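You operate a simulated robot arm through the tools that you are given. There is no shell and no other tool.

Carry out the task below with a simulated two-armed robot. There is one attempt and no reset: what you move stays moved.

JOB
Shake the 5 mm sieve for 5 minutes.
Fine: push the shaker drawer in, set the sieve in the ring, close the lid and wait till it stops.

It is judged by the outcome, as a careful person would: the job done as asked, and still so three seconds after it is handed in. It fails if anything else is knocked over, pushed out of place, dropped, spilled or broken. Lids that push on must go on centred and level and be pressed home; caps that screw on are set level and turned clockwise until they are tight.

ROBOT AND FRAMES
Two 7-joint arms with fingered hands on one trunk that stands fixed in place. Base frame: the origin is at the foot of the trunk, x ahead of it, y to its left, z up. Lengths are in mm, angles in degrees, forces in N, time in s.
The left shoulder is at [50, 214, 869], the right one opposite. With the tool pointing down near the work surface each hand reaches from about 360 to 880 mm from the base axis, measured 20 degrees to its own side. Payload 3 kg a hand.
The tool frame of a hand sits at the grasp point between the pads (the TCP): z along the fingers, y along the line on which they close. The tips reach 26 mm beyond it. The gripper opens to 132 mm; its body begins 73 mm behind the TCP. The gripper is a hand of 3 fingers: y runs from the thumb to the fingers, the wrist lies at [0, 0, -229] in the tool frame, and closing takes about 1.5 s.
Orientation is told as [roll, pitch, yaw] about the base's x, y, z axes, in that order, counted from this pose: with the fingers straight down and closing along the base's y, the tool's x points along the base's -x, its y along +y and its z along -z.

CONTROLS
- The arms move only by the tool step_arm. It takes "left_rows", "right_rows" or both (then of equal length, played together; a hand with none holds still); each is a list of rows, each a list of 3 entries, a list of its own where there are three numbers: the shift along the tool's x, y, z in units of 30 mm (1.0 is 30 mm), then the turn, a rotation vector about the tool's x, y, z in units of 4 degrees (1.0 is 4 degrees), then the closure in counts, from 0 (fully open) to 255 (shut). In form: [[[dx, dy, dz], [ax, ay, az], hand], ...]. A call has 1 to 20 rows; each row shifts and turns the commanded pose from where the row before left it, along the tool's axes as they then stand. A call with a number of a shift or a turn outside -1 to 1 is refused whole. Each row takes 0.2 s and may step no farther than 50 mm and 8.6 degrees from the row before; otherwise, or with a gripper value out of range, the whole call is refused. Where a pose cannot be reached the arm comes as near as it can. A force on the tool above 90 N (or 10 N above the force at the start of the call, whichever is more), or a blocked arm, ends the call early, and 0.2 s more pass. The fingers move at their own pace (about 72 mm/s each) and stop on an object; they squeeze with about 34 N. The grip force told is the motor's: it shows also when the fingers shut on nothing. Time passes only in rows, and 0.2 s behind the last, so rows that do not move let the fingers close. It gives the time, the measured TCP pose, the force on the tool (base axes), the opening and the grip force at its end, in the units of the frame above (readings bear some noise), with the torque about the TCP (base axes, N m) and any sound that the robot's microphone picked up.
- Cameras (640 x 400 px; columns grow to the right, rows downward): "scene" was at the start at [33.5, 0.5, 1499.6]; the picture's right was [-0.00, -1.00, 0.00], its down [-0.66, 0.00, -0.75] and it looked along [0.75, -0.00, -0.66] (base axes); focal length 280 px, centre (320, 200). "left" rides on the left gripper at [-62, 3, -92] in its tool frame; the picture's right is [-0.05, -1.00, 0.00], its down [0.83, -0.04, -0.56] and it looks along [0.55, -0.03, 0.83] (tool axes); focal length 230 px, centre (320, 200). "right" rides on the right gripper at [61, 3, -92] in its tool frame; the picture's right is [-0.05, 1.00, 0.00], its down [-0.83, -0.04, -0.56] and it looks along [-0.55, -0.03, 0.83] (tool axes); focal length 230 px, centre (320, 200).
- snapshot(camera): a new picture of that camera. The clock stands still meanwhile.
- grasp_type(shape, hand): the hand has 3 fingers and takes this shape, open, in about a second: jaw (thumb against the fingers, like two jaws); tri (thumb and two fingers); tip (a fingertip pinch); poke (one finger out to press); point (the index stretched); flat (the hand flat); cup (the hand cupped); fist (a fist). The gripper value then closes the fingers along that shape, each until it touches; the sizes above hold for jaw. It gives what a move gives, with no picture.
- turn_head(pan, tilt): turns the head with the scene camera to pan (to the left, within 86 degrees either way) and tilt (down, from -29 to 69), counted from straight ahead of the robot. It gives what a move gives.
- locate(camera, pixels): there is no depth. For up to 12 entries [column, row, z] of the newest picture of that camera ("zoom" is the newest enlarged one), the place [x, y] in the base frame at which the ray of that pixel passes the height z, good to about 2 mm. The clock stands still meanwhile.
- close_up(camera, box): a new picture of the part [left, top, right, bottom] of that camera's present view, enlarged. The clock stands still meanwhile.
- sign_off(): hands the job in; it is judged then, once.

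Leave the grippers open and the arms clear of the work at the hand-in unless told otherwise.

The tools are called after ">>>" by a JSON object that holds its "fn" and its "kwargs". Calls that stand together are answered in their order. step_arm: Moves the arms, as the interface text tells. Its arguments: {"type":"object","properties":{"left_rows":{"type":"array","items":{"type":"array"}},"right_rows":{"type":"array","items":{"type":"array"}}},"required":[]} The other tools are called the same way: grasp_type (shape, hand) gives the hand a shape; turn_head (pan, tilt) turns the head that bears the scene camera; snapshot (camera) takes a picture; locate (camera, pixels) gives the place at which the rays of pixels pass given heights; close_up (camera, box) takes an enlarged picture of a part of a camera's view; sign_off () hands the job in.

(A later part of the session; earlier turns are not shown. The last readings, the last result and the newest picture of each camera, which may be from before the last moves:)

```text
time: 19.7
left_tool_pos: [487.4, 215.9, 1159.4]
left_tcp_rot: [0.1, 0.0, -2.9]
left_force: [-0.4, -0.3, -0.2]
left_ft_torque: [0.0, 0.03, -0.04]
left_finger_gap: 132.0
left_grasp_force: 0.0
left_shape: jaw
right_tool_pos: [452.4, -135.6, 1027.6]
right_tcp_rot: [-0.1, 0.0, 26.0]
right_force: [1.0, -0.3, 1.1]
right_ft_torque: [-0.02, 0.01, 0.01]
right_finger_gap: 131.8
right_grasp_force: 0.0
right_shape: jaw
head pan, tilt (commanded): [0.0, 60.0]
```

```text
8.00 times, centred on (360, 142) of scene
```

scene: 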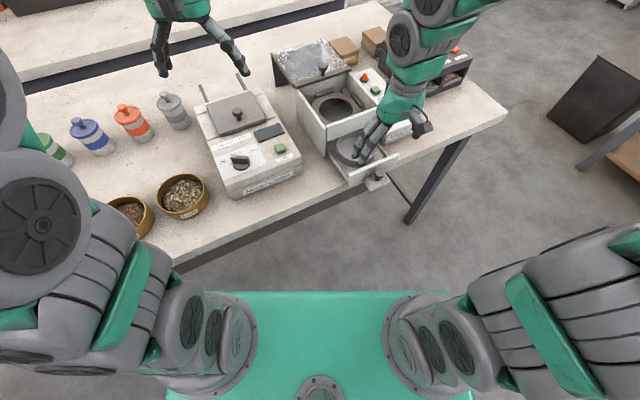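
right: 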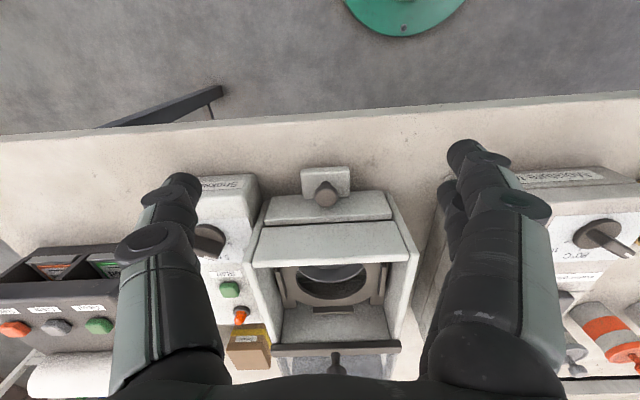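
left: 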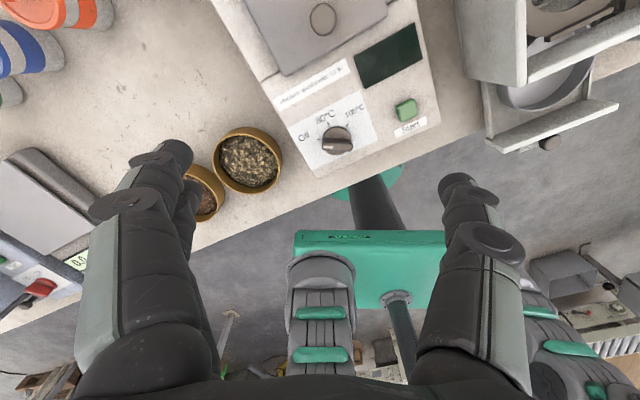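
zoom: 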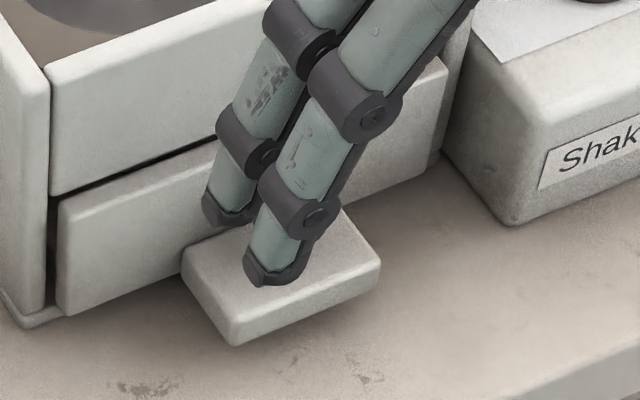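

The drawer's face looks flush with the side walls. I'll raise the right hand for an overhead look at ring, pan and lid.

>>> {"fn": "step_arm", "kwargs": {"right_rows": [[[0, 0, -0.9], [0, 0, 0], 0], [[0, 0, -0.9], [0, 0, 0], 0], [[0, 0, -0.9], [0, 0, 0], 0], [[0, 0, -0.9], [0, 0, 0], 0], [[0, 0, -0.9], [0, 0, 0], 0], [[0, 0, 0], [0, 0, 0], 0]]}}

>>> {"fn": "snapshot", "kwargs": {"camera": "right"}}

>>> {"fn": "close_up", "kwargs": {"camera": "right", "box": [230, 120, 430, 320]}}

>>> {"fn": "close_up", "kwargs": {"camera": "scene", "box": [260, 30, 420, 150]}}

```text
time: 21.1
left_tool_pos: [488.6, 215.7, 1159.8]
left_tcp_rot: [0.0, -0.1, -2.9]
left_force: [0.4, -0.1, 0.3]
left_ft_torque: [0.02, 0.04, -0.01]
left_finger_gap: 131.7
left_grasp_force: 0.0
left_shape: jaw
right_tool_pos: [452.5, -134.6, 1163.7]
right_tcp_rot: [0.0, 0.0, 26.1]
right_force: [-0.6, -0.2, 0.1]
right_ft_torque: [0.04, -0.01, -0.01]
right_finger_gap: 131.8
right_grasp_force: 0.0
right_shape: jaw
head pan, tilt (commanded): [0.0, 60.0]
```

```text
taken
```

right: 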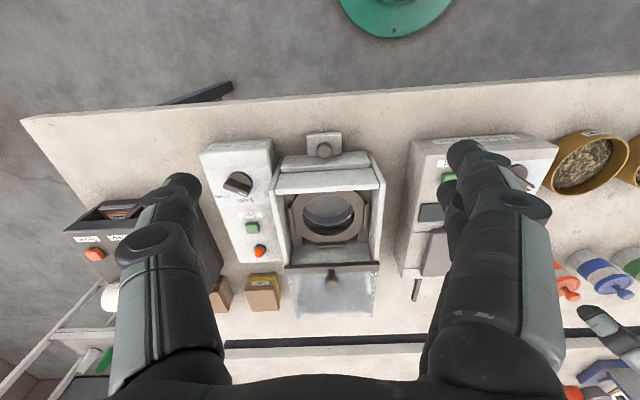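

```text
2.00 times, centred on (330, 220) of right
```

zoom: 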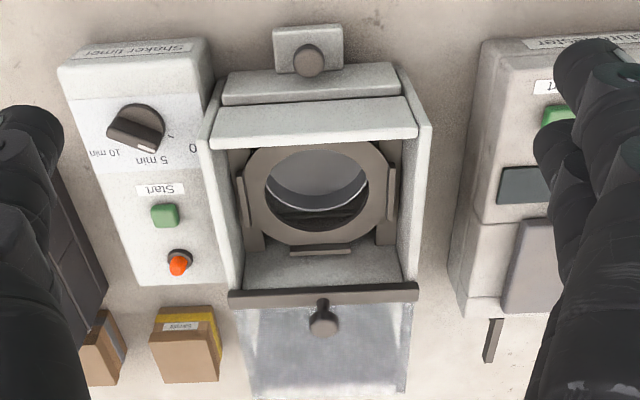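

```text
3.33 times, centred on (340, 90) of scene
```

zoom: 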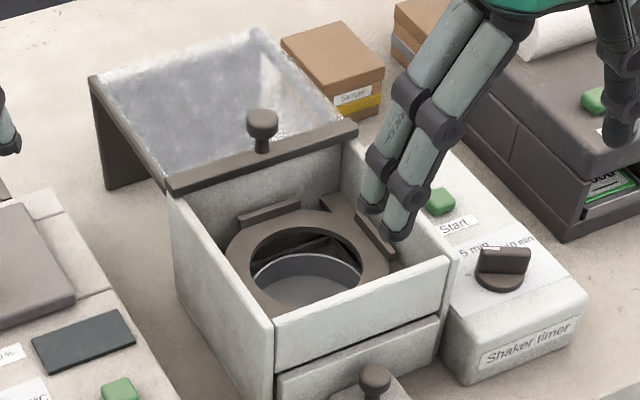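

The overhead right view shows the ring with guides on left, right and rear, the pan concentric below, and the glass lid slid behind. I triangulate the ring hole centre (right 329,216.5; scene 335.5,108.6) and table marks.

>>> {"fn": "locate", "kwargs": {"camera": "right", "pixels": [[329, 216.5, 900], [329, 216.5, 920], [329, 216.5, 940], [332, 279, 990], [332, 279, 1000], [332, 279, 1010]]}}

>>> {"fn": "locate", "kwargs": {"camera": "scene", "pixels": [[335.5, 108.6, 900], [335.5, 108.6, 920], [335.5, 108.6, 940], [322.3, 67.0, 990], [322.3, 67.0, 1000], [322.3, 67.0, 1010]]}}

>>> {"fn": "close_up", "kwargs": {"camera": "right", "box": [270, 170, 390, 245]}}

>>> {"fn": "close_up", "kwargs": {"camera": "right", "box": [270, 235, 390, 310]}}

```text
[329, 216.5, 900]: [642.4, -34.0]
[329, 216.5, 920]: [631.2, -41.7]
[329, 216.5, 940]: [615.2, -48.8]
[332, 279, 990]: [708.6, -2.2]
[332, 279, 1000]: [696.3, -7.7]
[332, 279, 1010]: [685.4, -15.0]
```

```text
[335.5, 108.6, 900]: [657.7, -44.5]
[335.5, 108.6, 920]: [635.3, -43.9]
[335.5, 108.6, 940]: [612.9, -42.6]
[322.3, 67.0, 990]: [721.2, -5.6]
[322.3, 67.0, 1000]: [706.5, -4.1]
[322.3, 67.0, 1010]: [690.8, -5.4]
```

```text
5.33 times, centred on (330, 208) of right
```

zoom: 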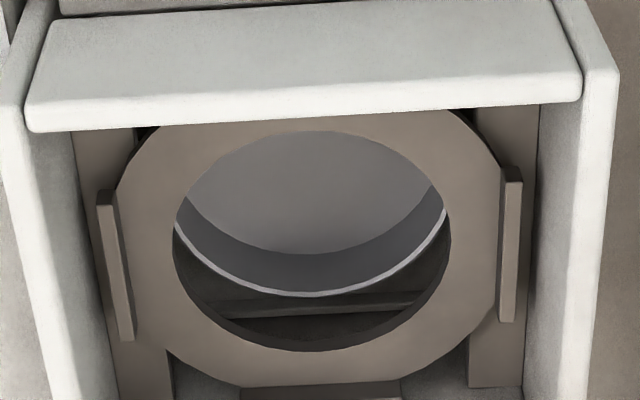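

```text
5.33 times, centred on (330, 272) of right
```

zoom: 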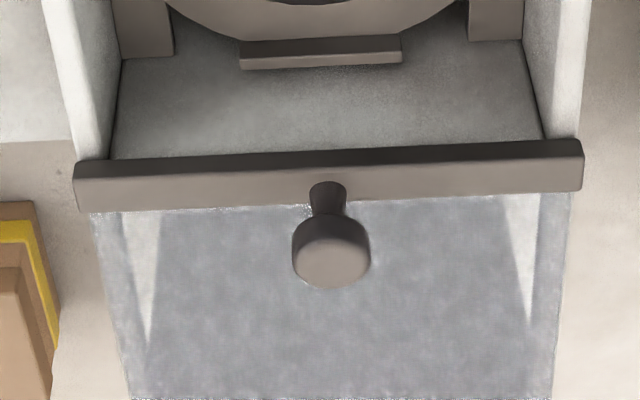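

Ring centre ≈ (625,-44), z≈928; lid knob ≈ (698,-6,1003). Next: table height from the mark at scene (338.7,165.5), left (484,96).

>>> {"fn": "locate", "kwargs": {"camera": "scene", "pixels": [[338.75, 165.5, 830], [338.75, 165.5, 850], [338.75, 165.5, 870], [365.6, 164.5, 850]]}}

>>> {"fn": "locate", "kwargs": {"camera": "left", "pixels": [[484, 96, 830], [484, 96, 850], [484, 96, 870]]}}

>>> {"fn": "close_up", "kwargs": {"camera": "right", "box": [270, 110, 470, 200]}}

>>> {"fn": "close_up", "kwargs": {"camera": "scene", "box": [290, 130, 390, 200]}}

>>> {"fn": "close_up", "kwargs": {"camera": "left", "box": [430, 40, 590, 140]}}

```text
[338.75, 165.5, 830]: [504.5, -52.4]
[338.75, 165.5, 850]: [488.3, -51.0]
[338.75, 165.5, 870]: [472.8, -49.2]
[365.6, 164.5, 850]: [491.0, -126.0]
```

```text
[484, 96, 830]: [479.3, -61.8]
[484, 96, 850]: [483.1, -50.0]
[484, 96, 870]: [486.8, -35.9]
```

```text
3.20 times, centred on (370, 155) of right
```

zoom: 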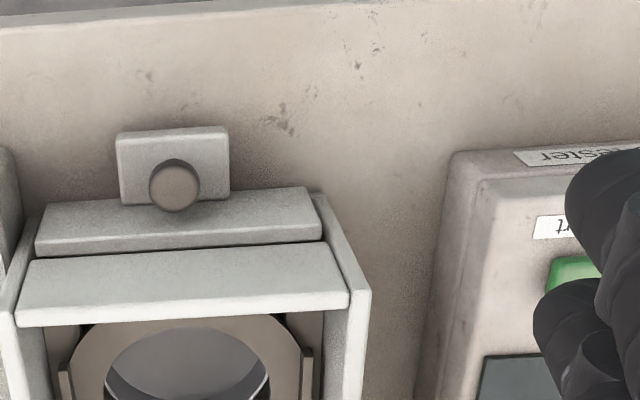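

```text
5.71 times, centred on (340, 165) of scene
```

zoom: 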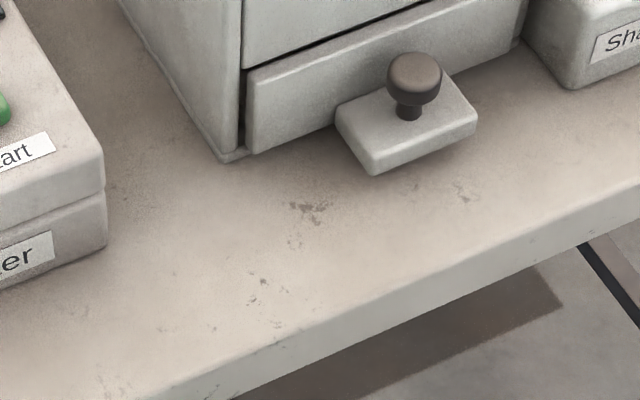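

```text
4.00 times, centred on (510, 90) of left
```

zoom: 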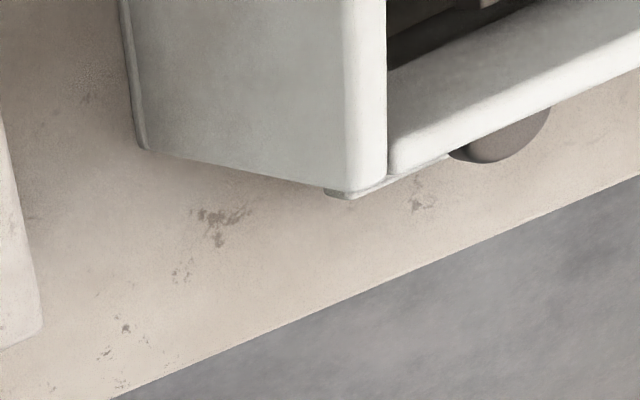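

The table is at z≈852, so the sieve is about 30 mm high; the ring plane is at ≈928. Plan: hold the sieve across the box diagonal (left hand yaw −19°). I move the right hand aside and the left hand above the sieve at z≈1010.

>>> {"fn": "step_arm", "kwargs": {"left_rows": [[[0, 0, 0], [0, 0, 1.0], 0], [[0, 0, 0], [0, 0, 1.0], 0], [[0, 0, 0], [0, 0, 1.0], 0], [[0, 0, 0], [0, 0, 1.0], 0], [[0.594, 0.36, 0.625], [0, 0, 0], 0], [[0.594, 0.36, 0.625], [0, 0, 0], 0], [[0.594, 0.36, 0.625], [0, 0, 0], 0], [[0.594, 0.36, 0.625], [0, 0, 0], 0], [[0.594, 0.36, 0.625], [0, 0, 0], 0], [[0.594, 0.36, 0.625], [0, 0, 0], 0], [[0.594, 0.36, 0.625], [0, 0, 0], 0], [[0.594, 0.36, 0.625], [0, 0, 0], 0], [[0, 0, 0], [0, 0, 0], 0]], "right_rows": [[[0, -0.61, 0], [0, 0, 0], 0], [[0, -0.61, 0], [0, 0, 0], 0], [[0, -0.61, 0], [0, 0, 0], 0], [[0, -0.61, 0], [0, 0, 0], 0], [[0, -0.61, 0], [0, 0, 0], 0], [[0, -0.61, 0], [0, 0, 0], 0], [[0, -0.61, 0], [0, 0, 0], 0], [[0, -0.61, 0], [0, 0, 0], 0], [[0, -0.61, 0], [0, 0, 0], 0], [[0, -0.61, 0], [0, 0, 0], 0], [[0, -0.61, 0], [0, 0, 0], 0], [[0, -0.61, 0], [0, 0, 0], 0], [[0, 0, 0], [0, 0, 0], 0]]}}

>>> {"fn": "snapshot", "kwargs": {"camera": "left"}}

>>> {"fn": "snapshot", "kwargs": {"camera": "scene"}}

```text
time: 23.9
left_tool_pos: [380.2, 343.6, 1009.1]
left_tcp_rot: [0.0, 0.0, -19.0]
left_force: [-0.1, 0.0, 0.3]
left_ft_torque: [0.01, 0.01, 0.01]
left_finger_gap: 131.9
left_grasp_force: 0.2
left_shape: jaw
right_tool_pos: [548.7, -332.5, 1164.3]
right_tcp_rot: [0.0, 0.0, 26.0]
right_force: [0.5, -0.3, 0.2]
right_ft_torque: [0.01, -0.03, 0.03]
right_finger_gap: 131.8
right_grasp_force: 0.1
right_shape: jaw
head pan, tilt (commanded): [0.0, 60.0]
```

```text
taken
```

left: 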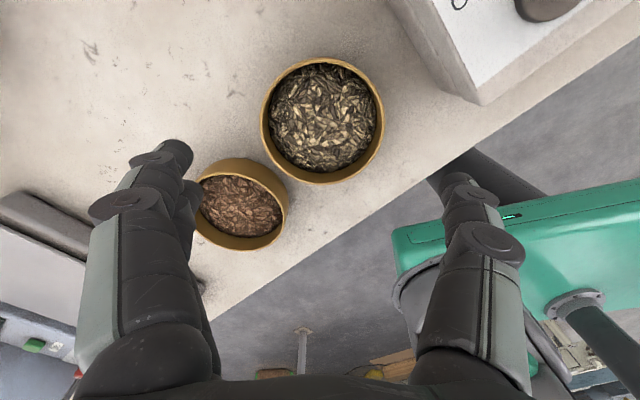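

```text
taken
```

scene: 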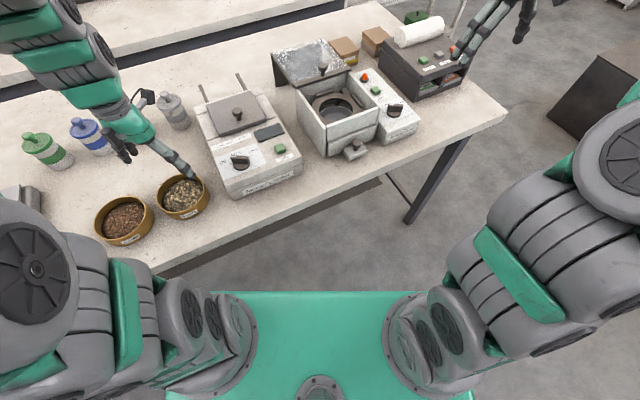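

The left camera now sees the 5 mm sieve well (rim about (322,121)). I enlarge and locate its rim points.

>>> {"fn": "close_up", "kwargs": {"camera": "left", "box": [230, 40, 430, 200]}}

>>> {"fn": "close_up", "kwargs": {"camera": "scene", "box": [80, 150, 240, 250]}}

```text
2.50 times, centred on (330, 120) of left
```

zoom: 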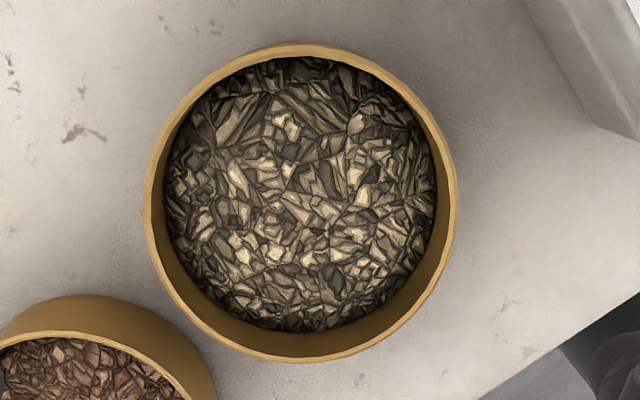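

```text
4.00 times, centred on (160, 200) of scene
```

zoom: 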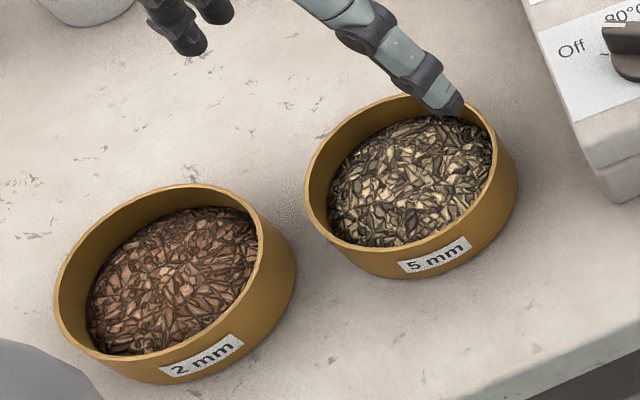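

Confirmed: the other one is labelled 2 mm, this one 5 mm. I locate the rim extremes in the left camera at z=882.

>>> {"fn": "locate", "kwargs": {"camera": "left", "pixels": [[260.8, 120, 882], [384.4, 120, 882], [322, 56.8, 882], [322, 184, 882], [260.8, 120, 890], [384.4, 120, 890], [322, 56.8, 890], [322, 184, 890], [320, 200, 1009]]}}

>>> {"fn": "locate", "kwargs": {"camera": "zoom", "pixels": [[303, 190, 882], [497, 155, 882], [330, 245, 852], [510, 195, 852]]}}

```text
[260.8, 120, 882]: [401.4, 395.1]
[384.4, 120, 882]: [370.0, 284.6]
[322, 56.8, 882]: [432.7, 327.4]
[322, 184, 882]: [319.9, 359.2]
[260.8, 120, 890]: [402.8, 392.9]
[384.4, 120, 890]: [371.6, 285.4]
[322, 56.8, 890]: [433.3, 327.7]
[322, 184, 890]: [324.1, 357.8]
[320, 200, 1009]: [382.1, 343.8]
```

```text
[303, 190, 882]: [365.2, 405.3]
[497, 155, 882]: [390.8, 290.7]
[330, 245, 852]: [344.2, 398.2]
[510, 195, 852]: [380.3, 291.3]
```

The sieve centre is at (378,343.5), rim z≈887, diameter ≈117. I descend to z≈925 (tips just above the rim) to verify straddling.

>>> {"fn": "step_arm", "kwargs": {"left_rows": [[[0.07, -0.02, 0.7], [0, 0, 0], 0], [[0, 0, 0.7], [0, 0, 0], 0], [[0, 0, 0.7], [0, 0, 0], 0], [[0, 0, 0.7], [0, 0, 0], 0], [[0, 0, 0], [0, 0, 0], 0]]}}

>>> {"fn": "snapshot", "kwargs": {"camera": "left"}}

>>> {"fn": "close_up", "kwargs": {"camera": "scene", "box": [120, 130, 250, 230]}}

```text
time: 25.1
left_tool_pos: [379.1, 343.1, 925.2]
left_tcp_rot: [0.0, 0.0, -18.9]
left_force: [-1.0, -0.6, -0.6]
left_ft_torque: [-0.03, 0.05, 0.0]
left_finger_gap: 132.0
left_grasp_force: 0.1
left_shape: jaw
right_tool_pos: [548.7, -332.3, 1162.3]
right_tcp_rot: [0.0, 0.0, 26.0]
right_force: [0.8, -0.4, -0.7]
right_ft_torque: [0.0, -0.02, 0.02]
right_finger_gap: 132.3
right_grasp_force: 0.0
right_shape: jaw
head pan, tilt (commanded): [0.0, 60.0]
```

```text
taken
```

left: 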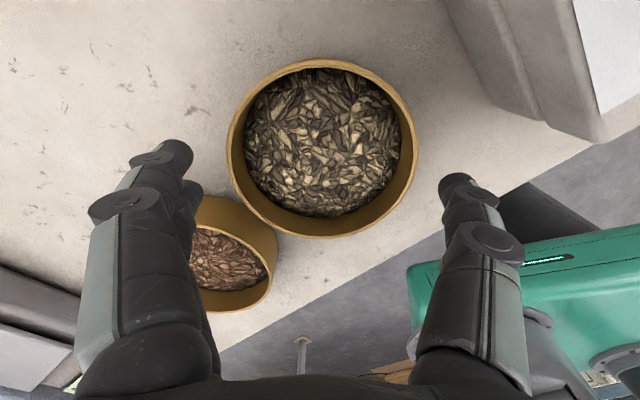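

```text
4.00 times, centred on (185, 180) of scene
```

zoom: 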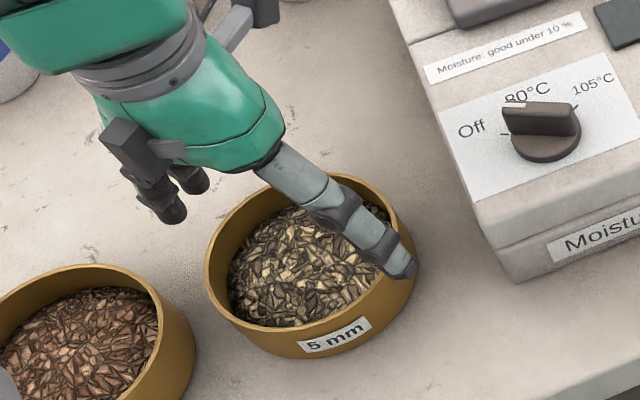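

The sieve sits between thumb and fingers with clearance on both sides. I shift ~1.5 mm and go down to z≈890.

>>> {"fn": "step_arm", "kwargs": {"left_rows": [[[0.05, -0.04, 0.3], [0, 0, 0], 0], [[0, 0, 0.3], [0, 0, 0], 0], [[0, 0, 0.3], [0, 0, 0], 0], [[0, 0, 0.26], [0, 0, 0], 0], [[0, 0, 0], [0, 0, 0], 0]]}}

>>> {"fn": "snapshot", "kwargs": {"camera": "left"}}

>>> {"fn": "close_up", "kwargs": {"camera": "scene", "box": [120, 130, 250, 230]}}

```text
time: 26.3
left_tool_pos: [376.9, 341.9, 890.8]
left_tcp_rot: [0.0, 0.0, -19.0]
left_force: [-0.5, 0.2, 1.2]
left_ft_torque: [-0.01, -0.03, -0.03]
left_finger_gap: 131.9
left_grasp_force: 0.1
left_shape: jaw
right_tool_pos: [548.7, -333.1, 1163.5]
right_tcp_rot: [0.0, 0.0, 26.1]
right_force: [-0.2, 0.2, 0.4]
right_ft_torque: [0.01, 0.01, 0.05]
right_finger_gap: 131.9
right_grasp_force: 0.1
right_shape: jaw
head pan, tilt (commanded): [0.0, 60.0]
```

```text
taken
```

left: 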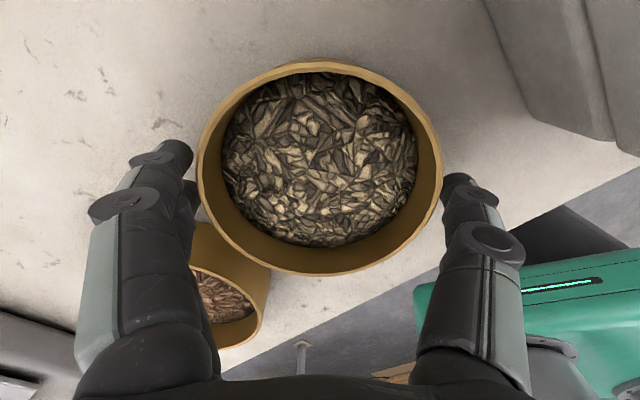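

```text
4.00 times, centred on (185, 180) of scene
```

zoom: 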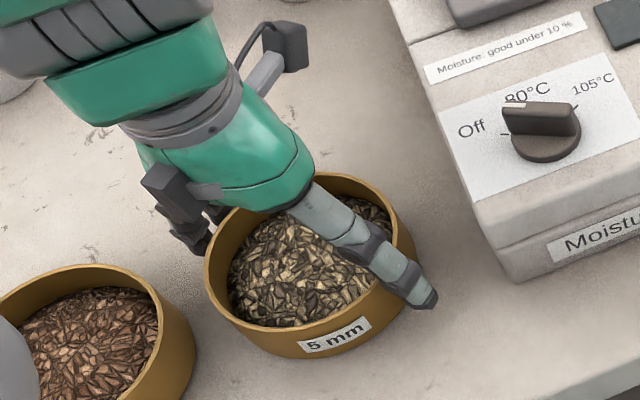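

The fingers are on both sides of the sieve, no contact force. Now I close the left hand on it.

>>> {"fn": "step_arm", "kwargs": {"left_rows": [[[0, 0, 0], [0, 0, 0], 60], [[0, 0, 0], [0, 0, 0], 120], [[0, 0, 0], [0, 0, 0], 255], [[0, 0, 0], [0, 0, 0], 255], [[0, 0, 0], [0, 0, 0], 255]]}}

>>> {"fn": "snapshot", "kwargs": {"camera": "left"}}

>>> {"fn": "close_up", "kwargs": {"camera": "scene", "box": [120, 130, 250, 230]}}

```text
time: 27.5
left_tool_pos: [377.5, 342.2, 890.3]
left_tcp_rot: [-0.1, 0.0, -18.9]
left_force: [0.0, 0.5, 0.0]
left_ft_torque: [0.01, 0.02, 0.0]
left_finger_gap: 106.9
left_grasp_force: 34.3
left_shape: jaw
right_tool_pos: [549.3, -332.1, 1163.3]
right_tcp_rot: [0.0, 0.1, 26.0]
right_force: [-0.1, 0.1, 0.0]
right_ft_torque: [-0.01, -0.02, -0.01]
right_finger_gap: 131.7
right_grasp_force: 0.1
right_shape: jaw
head pan, tilt (commanded): [0.0, 60.0]
```

```text
taken
```

left: 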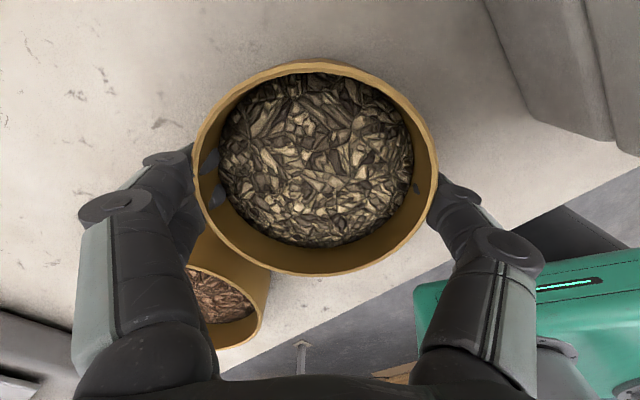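

```text
4.00 times, centred on (185, 180) of scene
```

zoom: 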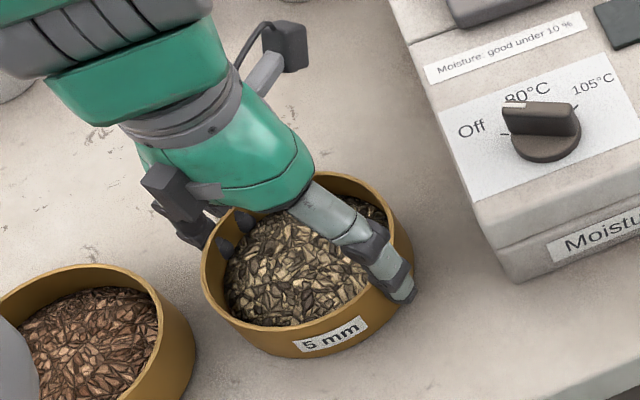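

Grip force 34 N, gap 107 mm. I lift gently 30 mm to test the hold.

>>> {"fn": "step_arm", "kwargs": {"left_rows": [[[0, 0, -0.1], [0, 0, 0], 255], [[0, 0, -0.2], [0, 0, 0], 255], [[0, 0, -0.3], [0, 0, 0], 255], [[0, 0, -0.3], [0, 0, 0], 255], [[0, 0, -0.1], [0, 0, 0], 255], [[0, 0, 0], [0, 0, 0], 255]]}}

>>> {"fn": "snapshot", "kwargs": {"camera": "left"}}

>>> {"fn": "close_up", "kwargs": {"camera": "scene", "box": [120, 130, 250, 230]}}

```text
time: 28.9
left_tool_pos: [376.3, 343.4, 919.9]
left_tcp_rot: [0.0, 0.1, -18.9]
left_force: [0.1, -0.5, -0.1]
left_ft_torque: [-0.01, -0.01, -0.01]
left_finger_gap: 106.9
left_grasp_force: 34.3
left_shape: jaw
right_tool_pos: [548.3, -332.0, 1163.3]
right_tcp_rot: [0.0, 0.1, 26.0]
right_force: [0.0, 0.3, 0.6]
right_ft_torque: [0.03, 0.0, 0.01]
right_finger_gap: 131.8
right_grasp_force: 0.1
right_shape: jaw
head pan, tilt (commanded): [0.0, 60.0]
```

```text
taken
```

left: 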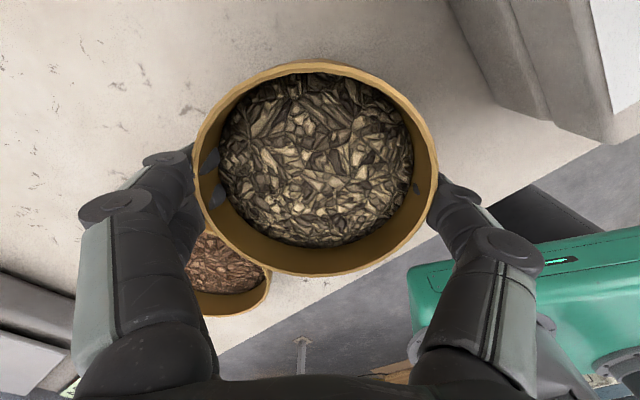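

```text
4.00 times, centred on (185, 180) of scene
```

zoom: 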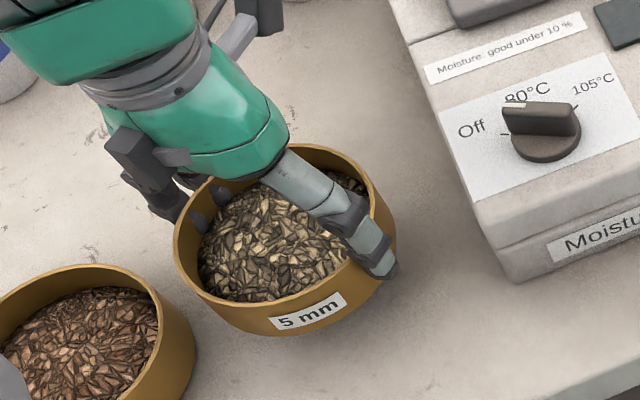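

The sieve is held firmly and level. Before carrying it over, I bring the right camera directly above the ring for an accurate ring centre.

>>> {"fn": "step_arm", "kwargs": {"right_rows": [[[-0.853, 0.756, 0], [0, 0, 0], 0], [[-0.853, 0.756, 0], [0, 0, 0], 0], [[-0.853, 0.756, 0], [0, 0, 0], 0], [[-0.853, 0.756, 0], [0, 0, 0], 0], [[-0.853, 0.756, 0], [0, 0, 0], 0], [[-0.853, 0.756, 0], [0, 0, 0], 0], [[-0.853, 0.756, 0], [0, 0, 0], 0], [[-0.853, 0.756, 0], [0, 0, 0], 0], [[-0.853, 0.756, 0], [0, 0, 0], 0], [[-0.853, 0.756, 0], [0, 0, 0], 0], [[0, 0, 0], [0, 0, 0], 0]]}}

>>> {"fn": "snapshot", "kwargs": {"camera": "right"}}

>>> {"fn": "snapshot", "kwargs": {"camera": "scene"}}

```text
time: 31.3
left_tool_pos: [377.7, 342.1, 920.6]
left_tcp_rot: [0.1, -0.1, -18.9]
left_force: [0.2, -0.2, -1.7]
left_ft_torque: [0.01, 0.0, 0.0]
left_finger_gap: 106.8
left_grasp_force: 34.6
left_shape: jaw
right_tool_pos: [666.1, -47.8, 1161.5]
right_tcp_rot: [0.0, 0.1, 25.9]
right_force: [0.3, 0.5, -0.1]
right_ft_torque: [-0.04, 0.0, 0.02]
right_finger_gap: 131.6
right_grasp_force: 0.1
right_shape: jaw
right hand out of reach, approached as far as the arm can: row 10
head pan, tilt (commanded): [0.0, 60.0]
```

```text
taken
```

right: 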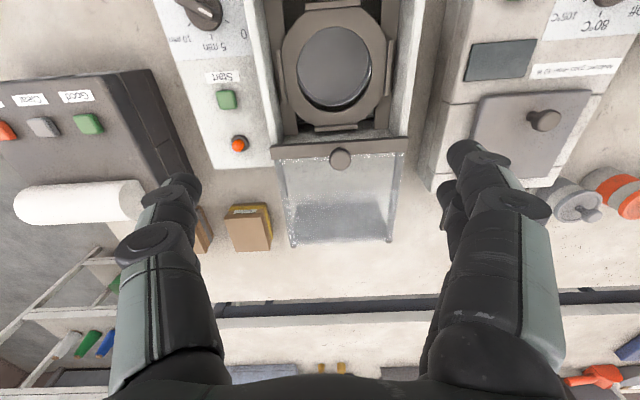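

```text
taken
```

scene: 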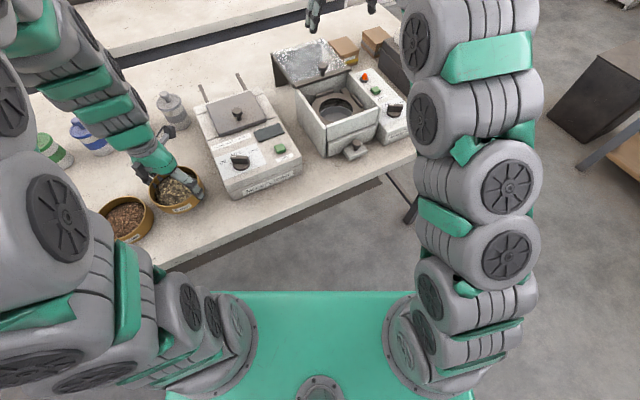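

The right arm stopped short at (666,-48) but the view is good: ring hole centre near (334,68). I enlarge it.

>>> {"fn": "close_up", "kwargs": {"camera": "right", "box": [260, 0, 420, 140]}}

```text
2.86 times, centred on (340, 70) of right
```

zoom: 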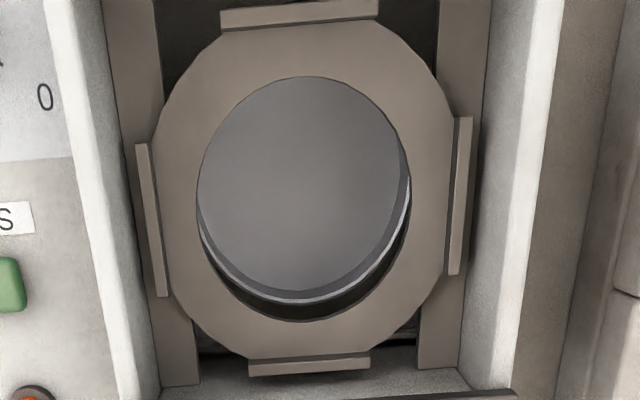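

All four guides are visible. I locate hole edges and guide inner edges at z=928 (and 920/936 to see the sensitivity).

>>> {"fn": "locate", "kwargs": {"camera": "zoom", "pixels": [[197, 199, 928], [411, 199, 928], [303, 76, 928], [305, 321, 928], [304, 199, 920], [304, 199, 936], [300, 28, 935], [309, 356, 935], [157, 220, 935], [453, 195, 935], [223, 28, 935], [379, 17, 935]]}}

>>> {"fn": "close_up", "kwargs": {"camera": "scene", "box": [295, 70, 385, 140]}}

```text
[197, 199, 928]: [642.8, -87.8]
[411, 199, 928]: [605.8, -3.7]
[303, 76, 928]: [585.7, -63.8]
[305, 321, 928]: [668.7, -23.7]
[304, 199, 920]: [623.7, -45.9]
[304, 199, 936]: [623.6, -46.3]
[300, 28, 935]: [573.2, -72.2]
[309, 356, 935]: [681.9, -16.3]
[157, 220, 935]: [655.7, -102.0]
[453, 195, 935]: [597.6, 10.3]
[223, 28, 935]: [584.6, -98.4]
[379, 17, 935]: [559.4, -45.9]
```

```text
5.71 times, centred on (340, 105) of scene
```

zoom: 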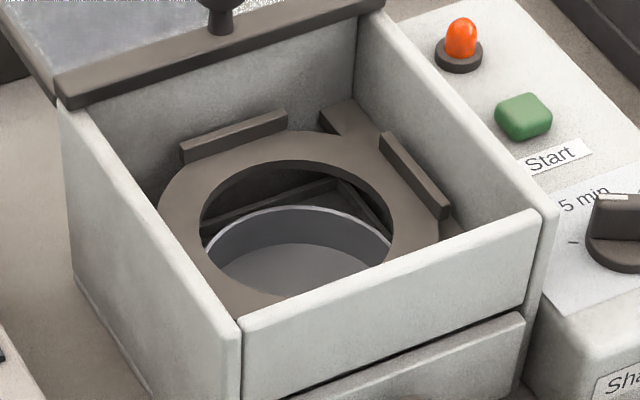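

Ring centre from all these: (627,-44.5), z≈928; guide spacing ≈ 123 mm for the 117 mm sieve. Now the right hand moves out of the way while the left lifts the sieve to z≈1075.

>>> {"fn": "step_arm", "kwargs": {"left_rows": [[[0, 0, -0.2], [0, 0, 0], 255], [[0, 0, -0.4], [0, 0, 0], 255], [[0, 0, -0.6], [0, 0, 0], 255], [[0, 0, -0.7], [0, 0, 0], 255], [[0, 0, -0.8], [0, 0, 0], 255], [[0, 0, -0.8], [0, 0, 0], 255], [[0, 0, -0.7], [0, 0, 0], 255], [[0, 0, -0.5], [0, 0, 0], 255], [[0, 0, -0.3], [0, 0, 0], 255], [[0, 0, -0.17], [0, 0, 0], 255], [[0, 0, 0], [0, 0, 0], 255]], "right_rows": [[[0.853, -0.9, 0], [0, 0, 0], 0], [[0.853, -0.9, 0], [0, 0, 0], 0], [[0.853, -0.9, 0], [0, 0, 0], 0], [[0.853, -0.9, 0], [0, 0, 0], 0], [[0.853, -0.9, 0], [0, 0, 0], 0], [[0.853, -0.9, 0], [0, 0, 0], 0], [[0.853, -0.9, 0], [0, 0, 0], 0], [[0.853, -0.9, 0], [0, 0, 0], 0], [[0.853, -0.9, 0], [0, 0, 0], 0], [[0.853, -0.9, 0], [0, 0, 0], 0], [[0, 0, 0], [0, 0, 0], 0]]}}

>>> {"fn": "snapshot", "kwargs": {"camera": "scene"}}

>>> {"fn": "snapshot", "kwargs": {"camera": "left"}}

```text
time: 33.7
left_tool_pos: [377.7, 343.9, 1076.1]
left_tcp_rot: [0.0, 0.1, -18.9]
left_force: [-0.2, 0.6, -0.9]
left_ft_torque: [-0.02, 0.02, 0.0]
left_finger_gap: 106.8
left_grasp_force: 34.0
left_shape: jaw
right_tool_pos: [553.7, -404.0, 1160.9]
right_tcp_rot: [0.0, -0.1, 25.9]
right_force: [-0.6, -0.1, -0.2]
right_ft_torque: [0.01, 0.03, 0.0]
right_finger_gap: 131.9
right_grasp_force: 0.1
right_shape: jaw
head pan, tilt (commanded): [0.0, 60.0]
```

```text
taken
```

scene: 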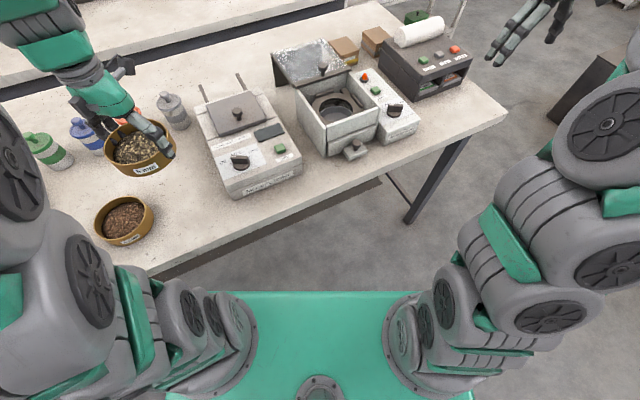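

```text
taken
```

left: 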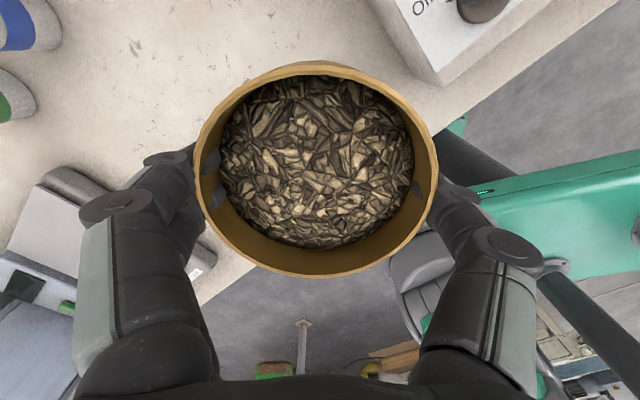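

Held level. Now the horizontal carry to above the ring at (627,-46), smooth ramps.

>>> {"fn": "step_arm", "kwargs": {"left_rows": [[[-0.299, -0.237, 0], [0, 0, 0], 255], [[-0.523, -0.414, 0], [0, 0, 0], 255], [[-0.747, -0.592, 0], [0, 0, 0], 255], [[-0.747, -0.592, 0], [0, 0, 0], 255], [[-0.747, -0.592, 0], [0, 0, 0], 255], [[-0.747, -0.592, 0], [0, 0, 0], 255], [[-0.747, -0.592, 0], [0, 0, 0], 255], [[-0.747, -0.592, 0], [0, 0, 0], 255], [[-0.747, -0.592, 0], [0, 0, 0], 255], [[-0.747, -0.592, 0], [0, 0, 0], 255], [[-0.747, -0.592, 0], [0, 0, 0], 255], [[-0.747, -0.592, 0], [0, 0, 0], 255], [[-0.747, -0.592, 0], [0, 0, 0], 255], [[-0.747, -0.592, 0], [0, 0, 0], 255], [[-0.747, -0.592, 0], [0, 0, 0], 255], [[-0.747, -0.592, 0], [0, 0, 0], 255], [[-0.523, -0.414, 0], [0, 0, 0], 255], [[-0.299, -0.237, 0], [0, 0, 0], 255], [[0, 0, 0], [0, 0, 0], 255]]}}

>>> {"fn": "snapshot", "kwargs": {"camera": "scene"}}

>>> {"fn": "snapshot", "kwargs": {"camera": "left"}}

>>> {"fn": "snapshot", "kwargs": {"camera": "right"}}

```text
time: 37.7
left_tool_pos: [627.6, -48.8, 1075.6]
left_tcp_rot: [0.1, 0.0, -18.9]
left_force: [0.6, 0.7, -1.5]
left_ft_torque: [-0.01, 0.01, -0.03]
left_finger_gap: 106.5
left_grasp_force: 34.7
left_shape: jaw
right_tool_pos: [554.8, -403.1, 1160.5]
right_tcp_rot: [0.0, 0.0, 26.0]
right_force: [-0.7, 0.1, 0.0]
right_ft_torque: [-0.01, 0.02, 0.01]
right_finger_gap: 131.7
right_grasp_force: 0.1
right_shape: jaw
head pan, tilt (commanded): [0.0, 60.0]
```

```text
taken
```

scene: 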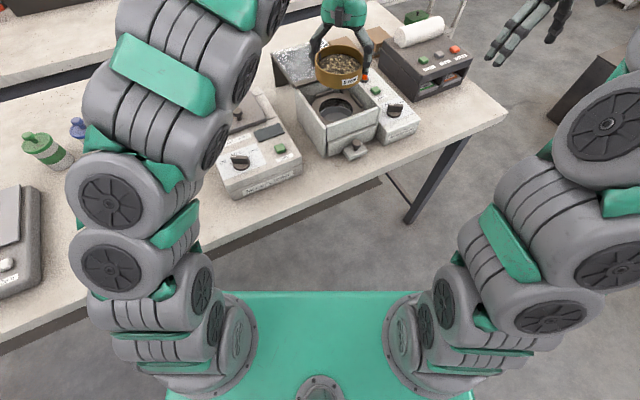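

```text
taken
```

left: 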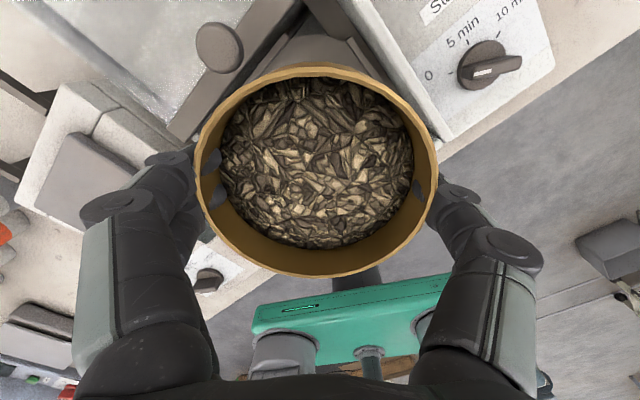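

```text
taken
```

right: 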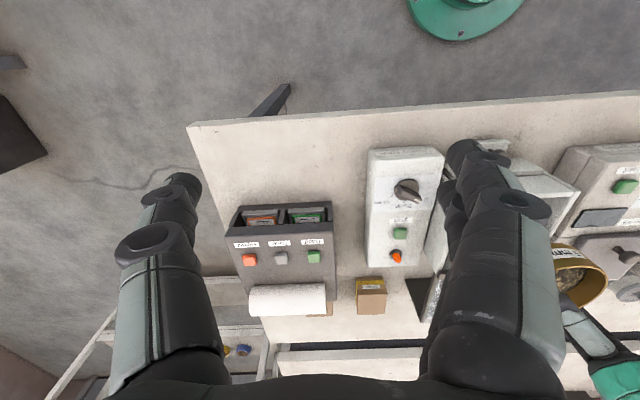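

Sieve is above the box. I check its rim centre from the scene camera (rim height ≈ 1072) and compare with the target.

>>> {"fn": "close_up", "kwargs": {"camera": "scene", "box": [300, 30, 380, 100]}}

>>> {"fn": "close_up", "kwargs": {"camera": "left", "box": [180, 40, 460, 290]}}

```text
5.71 times, centred on (340, 65) of scene
```

zoom: 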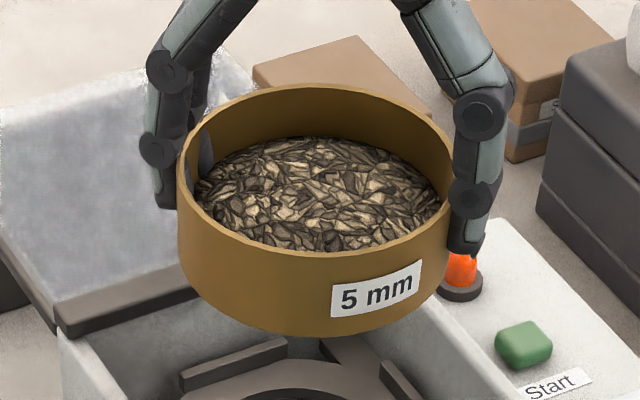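

```text
1.60 times, centred on (320, 165) of left
```

zoom: 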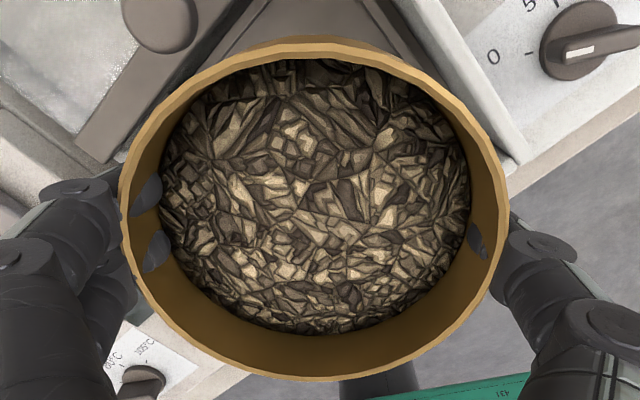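

>>> {"fn": "locate", "kwargs": {"camera": "scene", "pixels": [[315.0, 61.1, 1072], [363.8, 58.9, 1072], [339.1, 44.5, 1072], [339.6, 76.2, 1072]]}}

>>> {"fn": "locate", "kwargs": {"camera": "zoom", "pixels": [[122, 190, 1072], [509, 205, 1072], [335, 38, 1072], [310, 381, 1072], [320, 256, 1076]]}}

```text
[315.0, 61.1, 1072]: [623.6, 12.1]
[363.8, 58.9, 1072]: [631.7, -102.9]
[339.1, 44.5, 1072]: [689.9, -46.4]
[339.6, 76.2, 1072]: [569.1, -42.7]
```

```text
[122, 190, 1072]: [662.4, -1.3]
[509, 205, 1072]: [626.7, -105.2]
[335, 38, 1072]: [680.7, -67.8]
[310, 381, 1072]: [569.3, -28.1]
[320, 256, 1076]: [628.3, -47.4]
```

Camera measurements put the sieve centre at about (627,-45.8); target (627,-44.7). I correct 1 mm and lower to TCP z≈1000 (tips just above the box top), then check the clearances.

>>> {"fn": "step_arm", "kwargs": {"left_rows": [[[0.01, 0.035, 0.4], [0, 0, 0], 255], [[0, 0, 0.6], [0, 0, 0], 255], [[0, 0, 0.6], [0, 0, 0], 255], [[0, 0, 0.6], [0, 0, 0], 255], [[0, 0, 0.3], [0, 0, 0], 255], [[0, 0, 0], [0, 0, 0], 255]]}}

>>> {"fn": "close_up", "kwargs": {"camera": "scene", "box": [280, 30, 400, 150]}}

>>> {"fn": "snapshot", "kwargs": {"camera": "left"}}

>>> {"fn": "close_up", "kwargs": {"camera": "right", "box": [420, 100, 640, 320]}}

```text
time: 39.1
left_tool_pos: [626.1, -46.5, 1000.9]
left_tcp_rot: [0.0, 0.0, -19.0]
left_force: [-0.3, 0.0, -1.2]
left_ft_torque: [-0.01, -0.02, 0.01]
left_finger_gap: 106.3
left_grasp_force: 34.0
left_shape: jaw
right_tool_pos: [554.3, -403.4, 1159.8]
right_tcp_rot: [0.0, 0.0, 25.9]
right_force: [0.1, 0.1, 0.4]
right_ft_torque: [0.04, 0.03, 0.01]
right_finger_gap: 132.0
right_grasp_force: 0.0
right_shape: jaw
head pan, tilt (commanded): [0.0, 60.0]
```

```text
3.33 times, centred on (340, 90) of scene
```

zoom: 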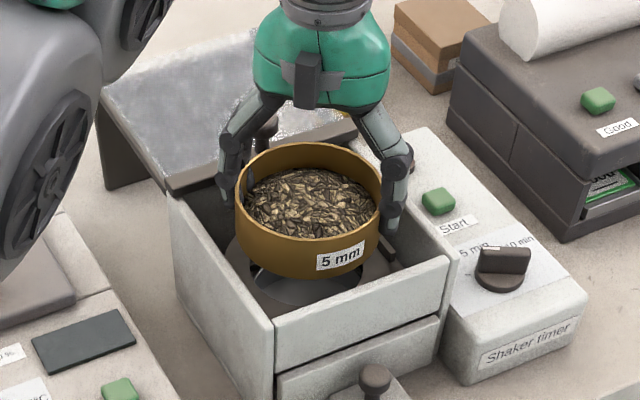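

```text
taken
```

left: 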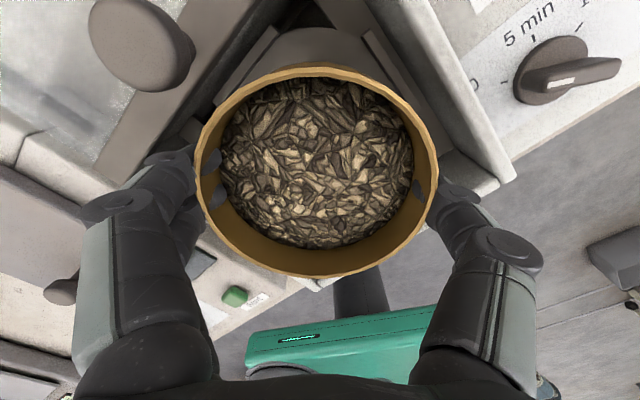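

```text
1.82 times, centred on (530, 210) of right
```

zoom: 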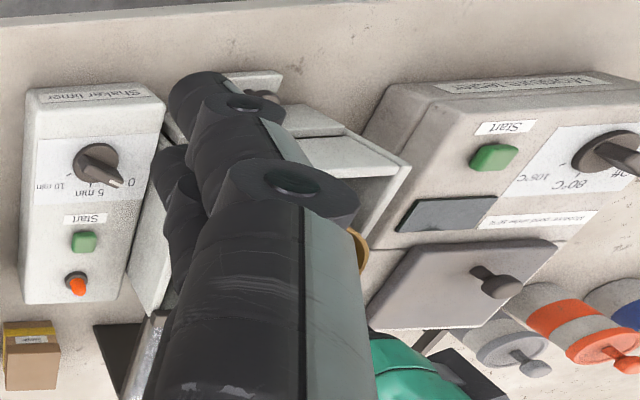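

>>> {"fn": "close_up", "kwargs": {"camera": "left", "box": [200, 0, 440, 110]}}

```text
2.67 times, centred on (320, 55) of left
```

zoom: 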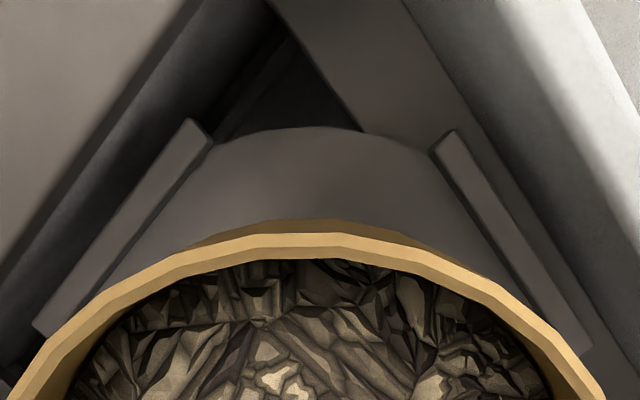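

I locate the inner lower edges of the rear guide ((213,142)-(108,272)) and right guide ((432,155)-(518,275)) in this enlargement at the ring height 928.

>>> {"fn": "locate", "kwargs": {"camera": "zoom", "pixels": [[213, 142, 928], [108, 272, 928], [432, 155, 928], [518, 275, 928], [330, 126, 928], [192, 120, 940], [452, 132, 940], [320, 200, 928]]}}

```text
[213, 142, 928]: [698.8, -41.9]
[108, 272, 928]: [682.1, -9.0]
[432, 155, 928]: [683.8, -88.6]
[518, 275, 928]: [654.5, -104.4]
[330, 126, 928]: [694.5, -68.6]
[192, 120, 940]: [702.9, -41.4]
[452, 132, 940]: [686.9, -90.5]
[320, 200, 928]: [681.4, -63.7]
```

Combining all views, the ring centre is about (628.7,-45) and the sieve about (627.2,-45.2). I shift +1.5 mm in x and lower to TCP z≈981 (sieve bottom ≈ 943).

>>> {"fn": "step_arm", "kwargs": {"left_rows": [[[-0.047, 0.016, 0], [0, 0, 0], 255], [[0, 0, 0.2], [0, 0, 0], 255], [[0, 0, 0.25], [0, 0, 0], 255], [[0, 0, 0.2], [0, 0, 0], 255], [[0, 0, 0], [0, 0, 0], 255], [[0, 0, 0], [0, 0, 0], 255]]}}

>>> {"fn": "close_up", "kwargs": {"camera": "left", "box": [140, 0, 560, 280]}}

>>> {"fn": "close_up", "kwargs": {"camera": "scene", "box": [290, 50, 390, 140]}}

```text
time: 40.5
left_tool_pos: [628.6, -46.8, 981.2]
left_tcp_rot: [0.0, 0.0, -18.9]
left_force: [-0.9, 0.8, -1.1]
left_ft_torque: [0.0, 0.01, 0.06]
left_finger_gap: 106.4
left_grasp_force: 34.1
left_shape: jaw
right_tool_pos: [555.1, -401.9, 1159.7]
right_tcp_rot: [-0.1, 0.0, 26.0]
right_force: [0.7, 0.4, 0.0]
right_ft_torque: [0.02, -0.01, -0.05]
right_finger_gap: 131.9
right_grasp_force: 0.0
right_shape: jaw
head pan, tilt (commanded): [0.0, 60.0]
```

```text
1.43 times, centred on (350, 140) of left
```

zoom: 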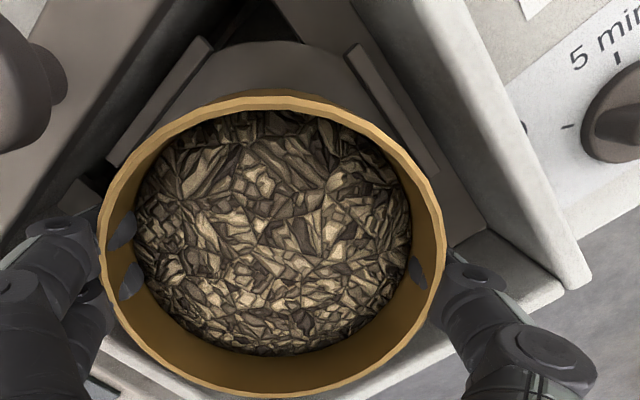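

```text
4.44 times, centred on (340, 95) of scene
```

zoom: 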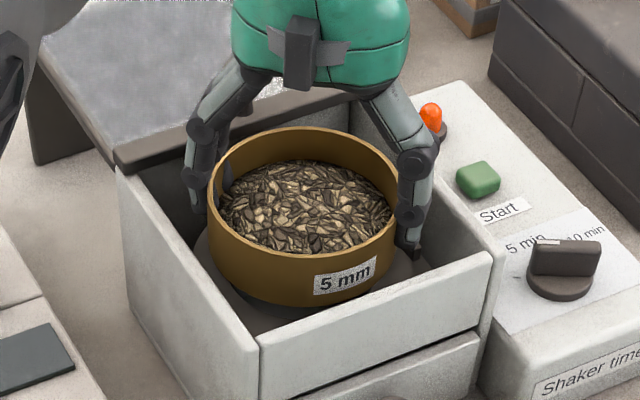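

Fingers are within free corners, no contact. I lower by 9 mm in small steps and read the force.

>>> {"fn": "step_arm", "kwargs": {"left_rows": [[[0, 0, 0.1], [0, 0, 0], 255], [[0, 0, 0.1], [0, 0, 0], 255], [[0, 0, 0.1], [0, 0, 0], 255], [[0, 0, 0], [0, 0, 0], 255]]}}

>>> {"fn": "close_up", "kwargs": {"camera": "left", "box": [140, 0, 560, 280]}}

>>> {"fn": "close_up", "kwargs": {"camera": "scene", "box": [290, 50, 390, 140]}}

```text
time: 41.5
left_tool_pos: [627.9, -47.0, 972.6]
left_tcp_rot: [0.0, 0.0, -18.9]
left_force: [0.6, 0.7, -1.0]
left_ft_torque: [0.0, -0.01, -0.01]
left_finger_gap: 106.6
left_grasp_force: 34.2
left_shape: jaw
right_tool_pos: [553.9, -402.8, 1159.7]
right_tcp_rot: [0.1, 0.0, 25.9]
right_force: [-1.0, 0.0, 0.6]
right_ft_torque: [0.02, 0.0, 0.02]
right_finger_gap: 131.7
right_grasp_force: 0.0
right_shape: jaw
head pan, tilt (commanded): [0.0, 60.0]
```

```text
1.43 times, centred on (350, 140) of left
```

zoom: 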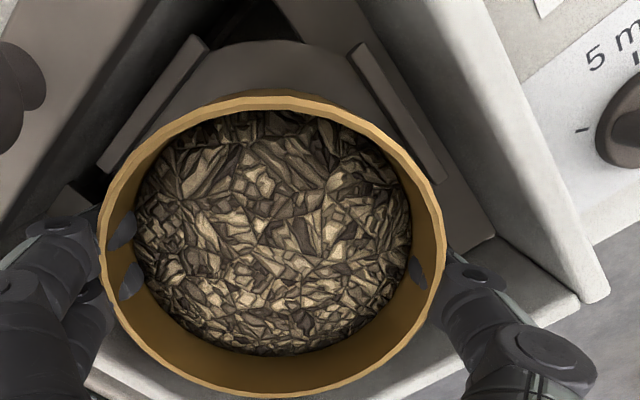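

```text
4.44 times, centred on (340, 95) of scene
```

zoom: 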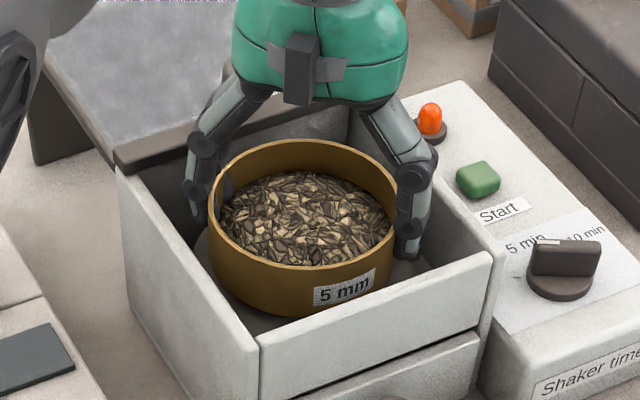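

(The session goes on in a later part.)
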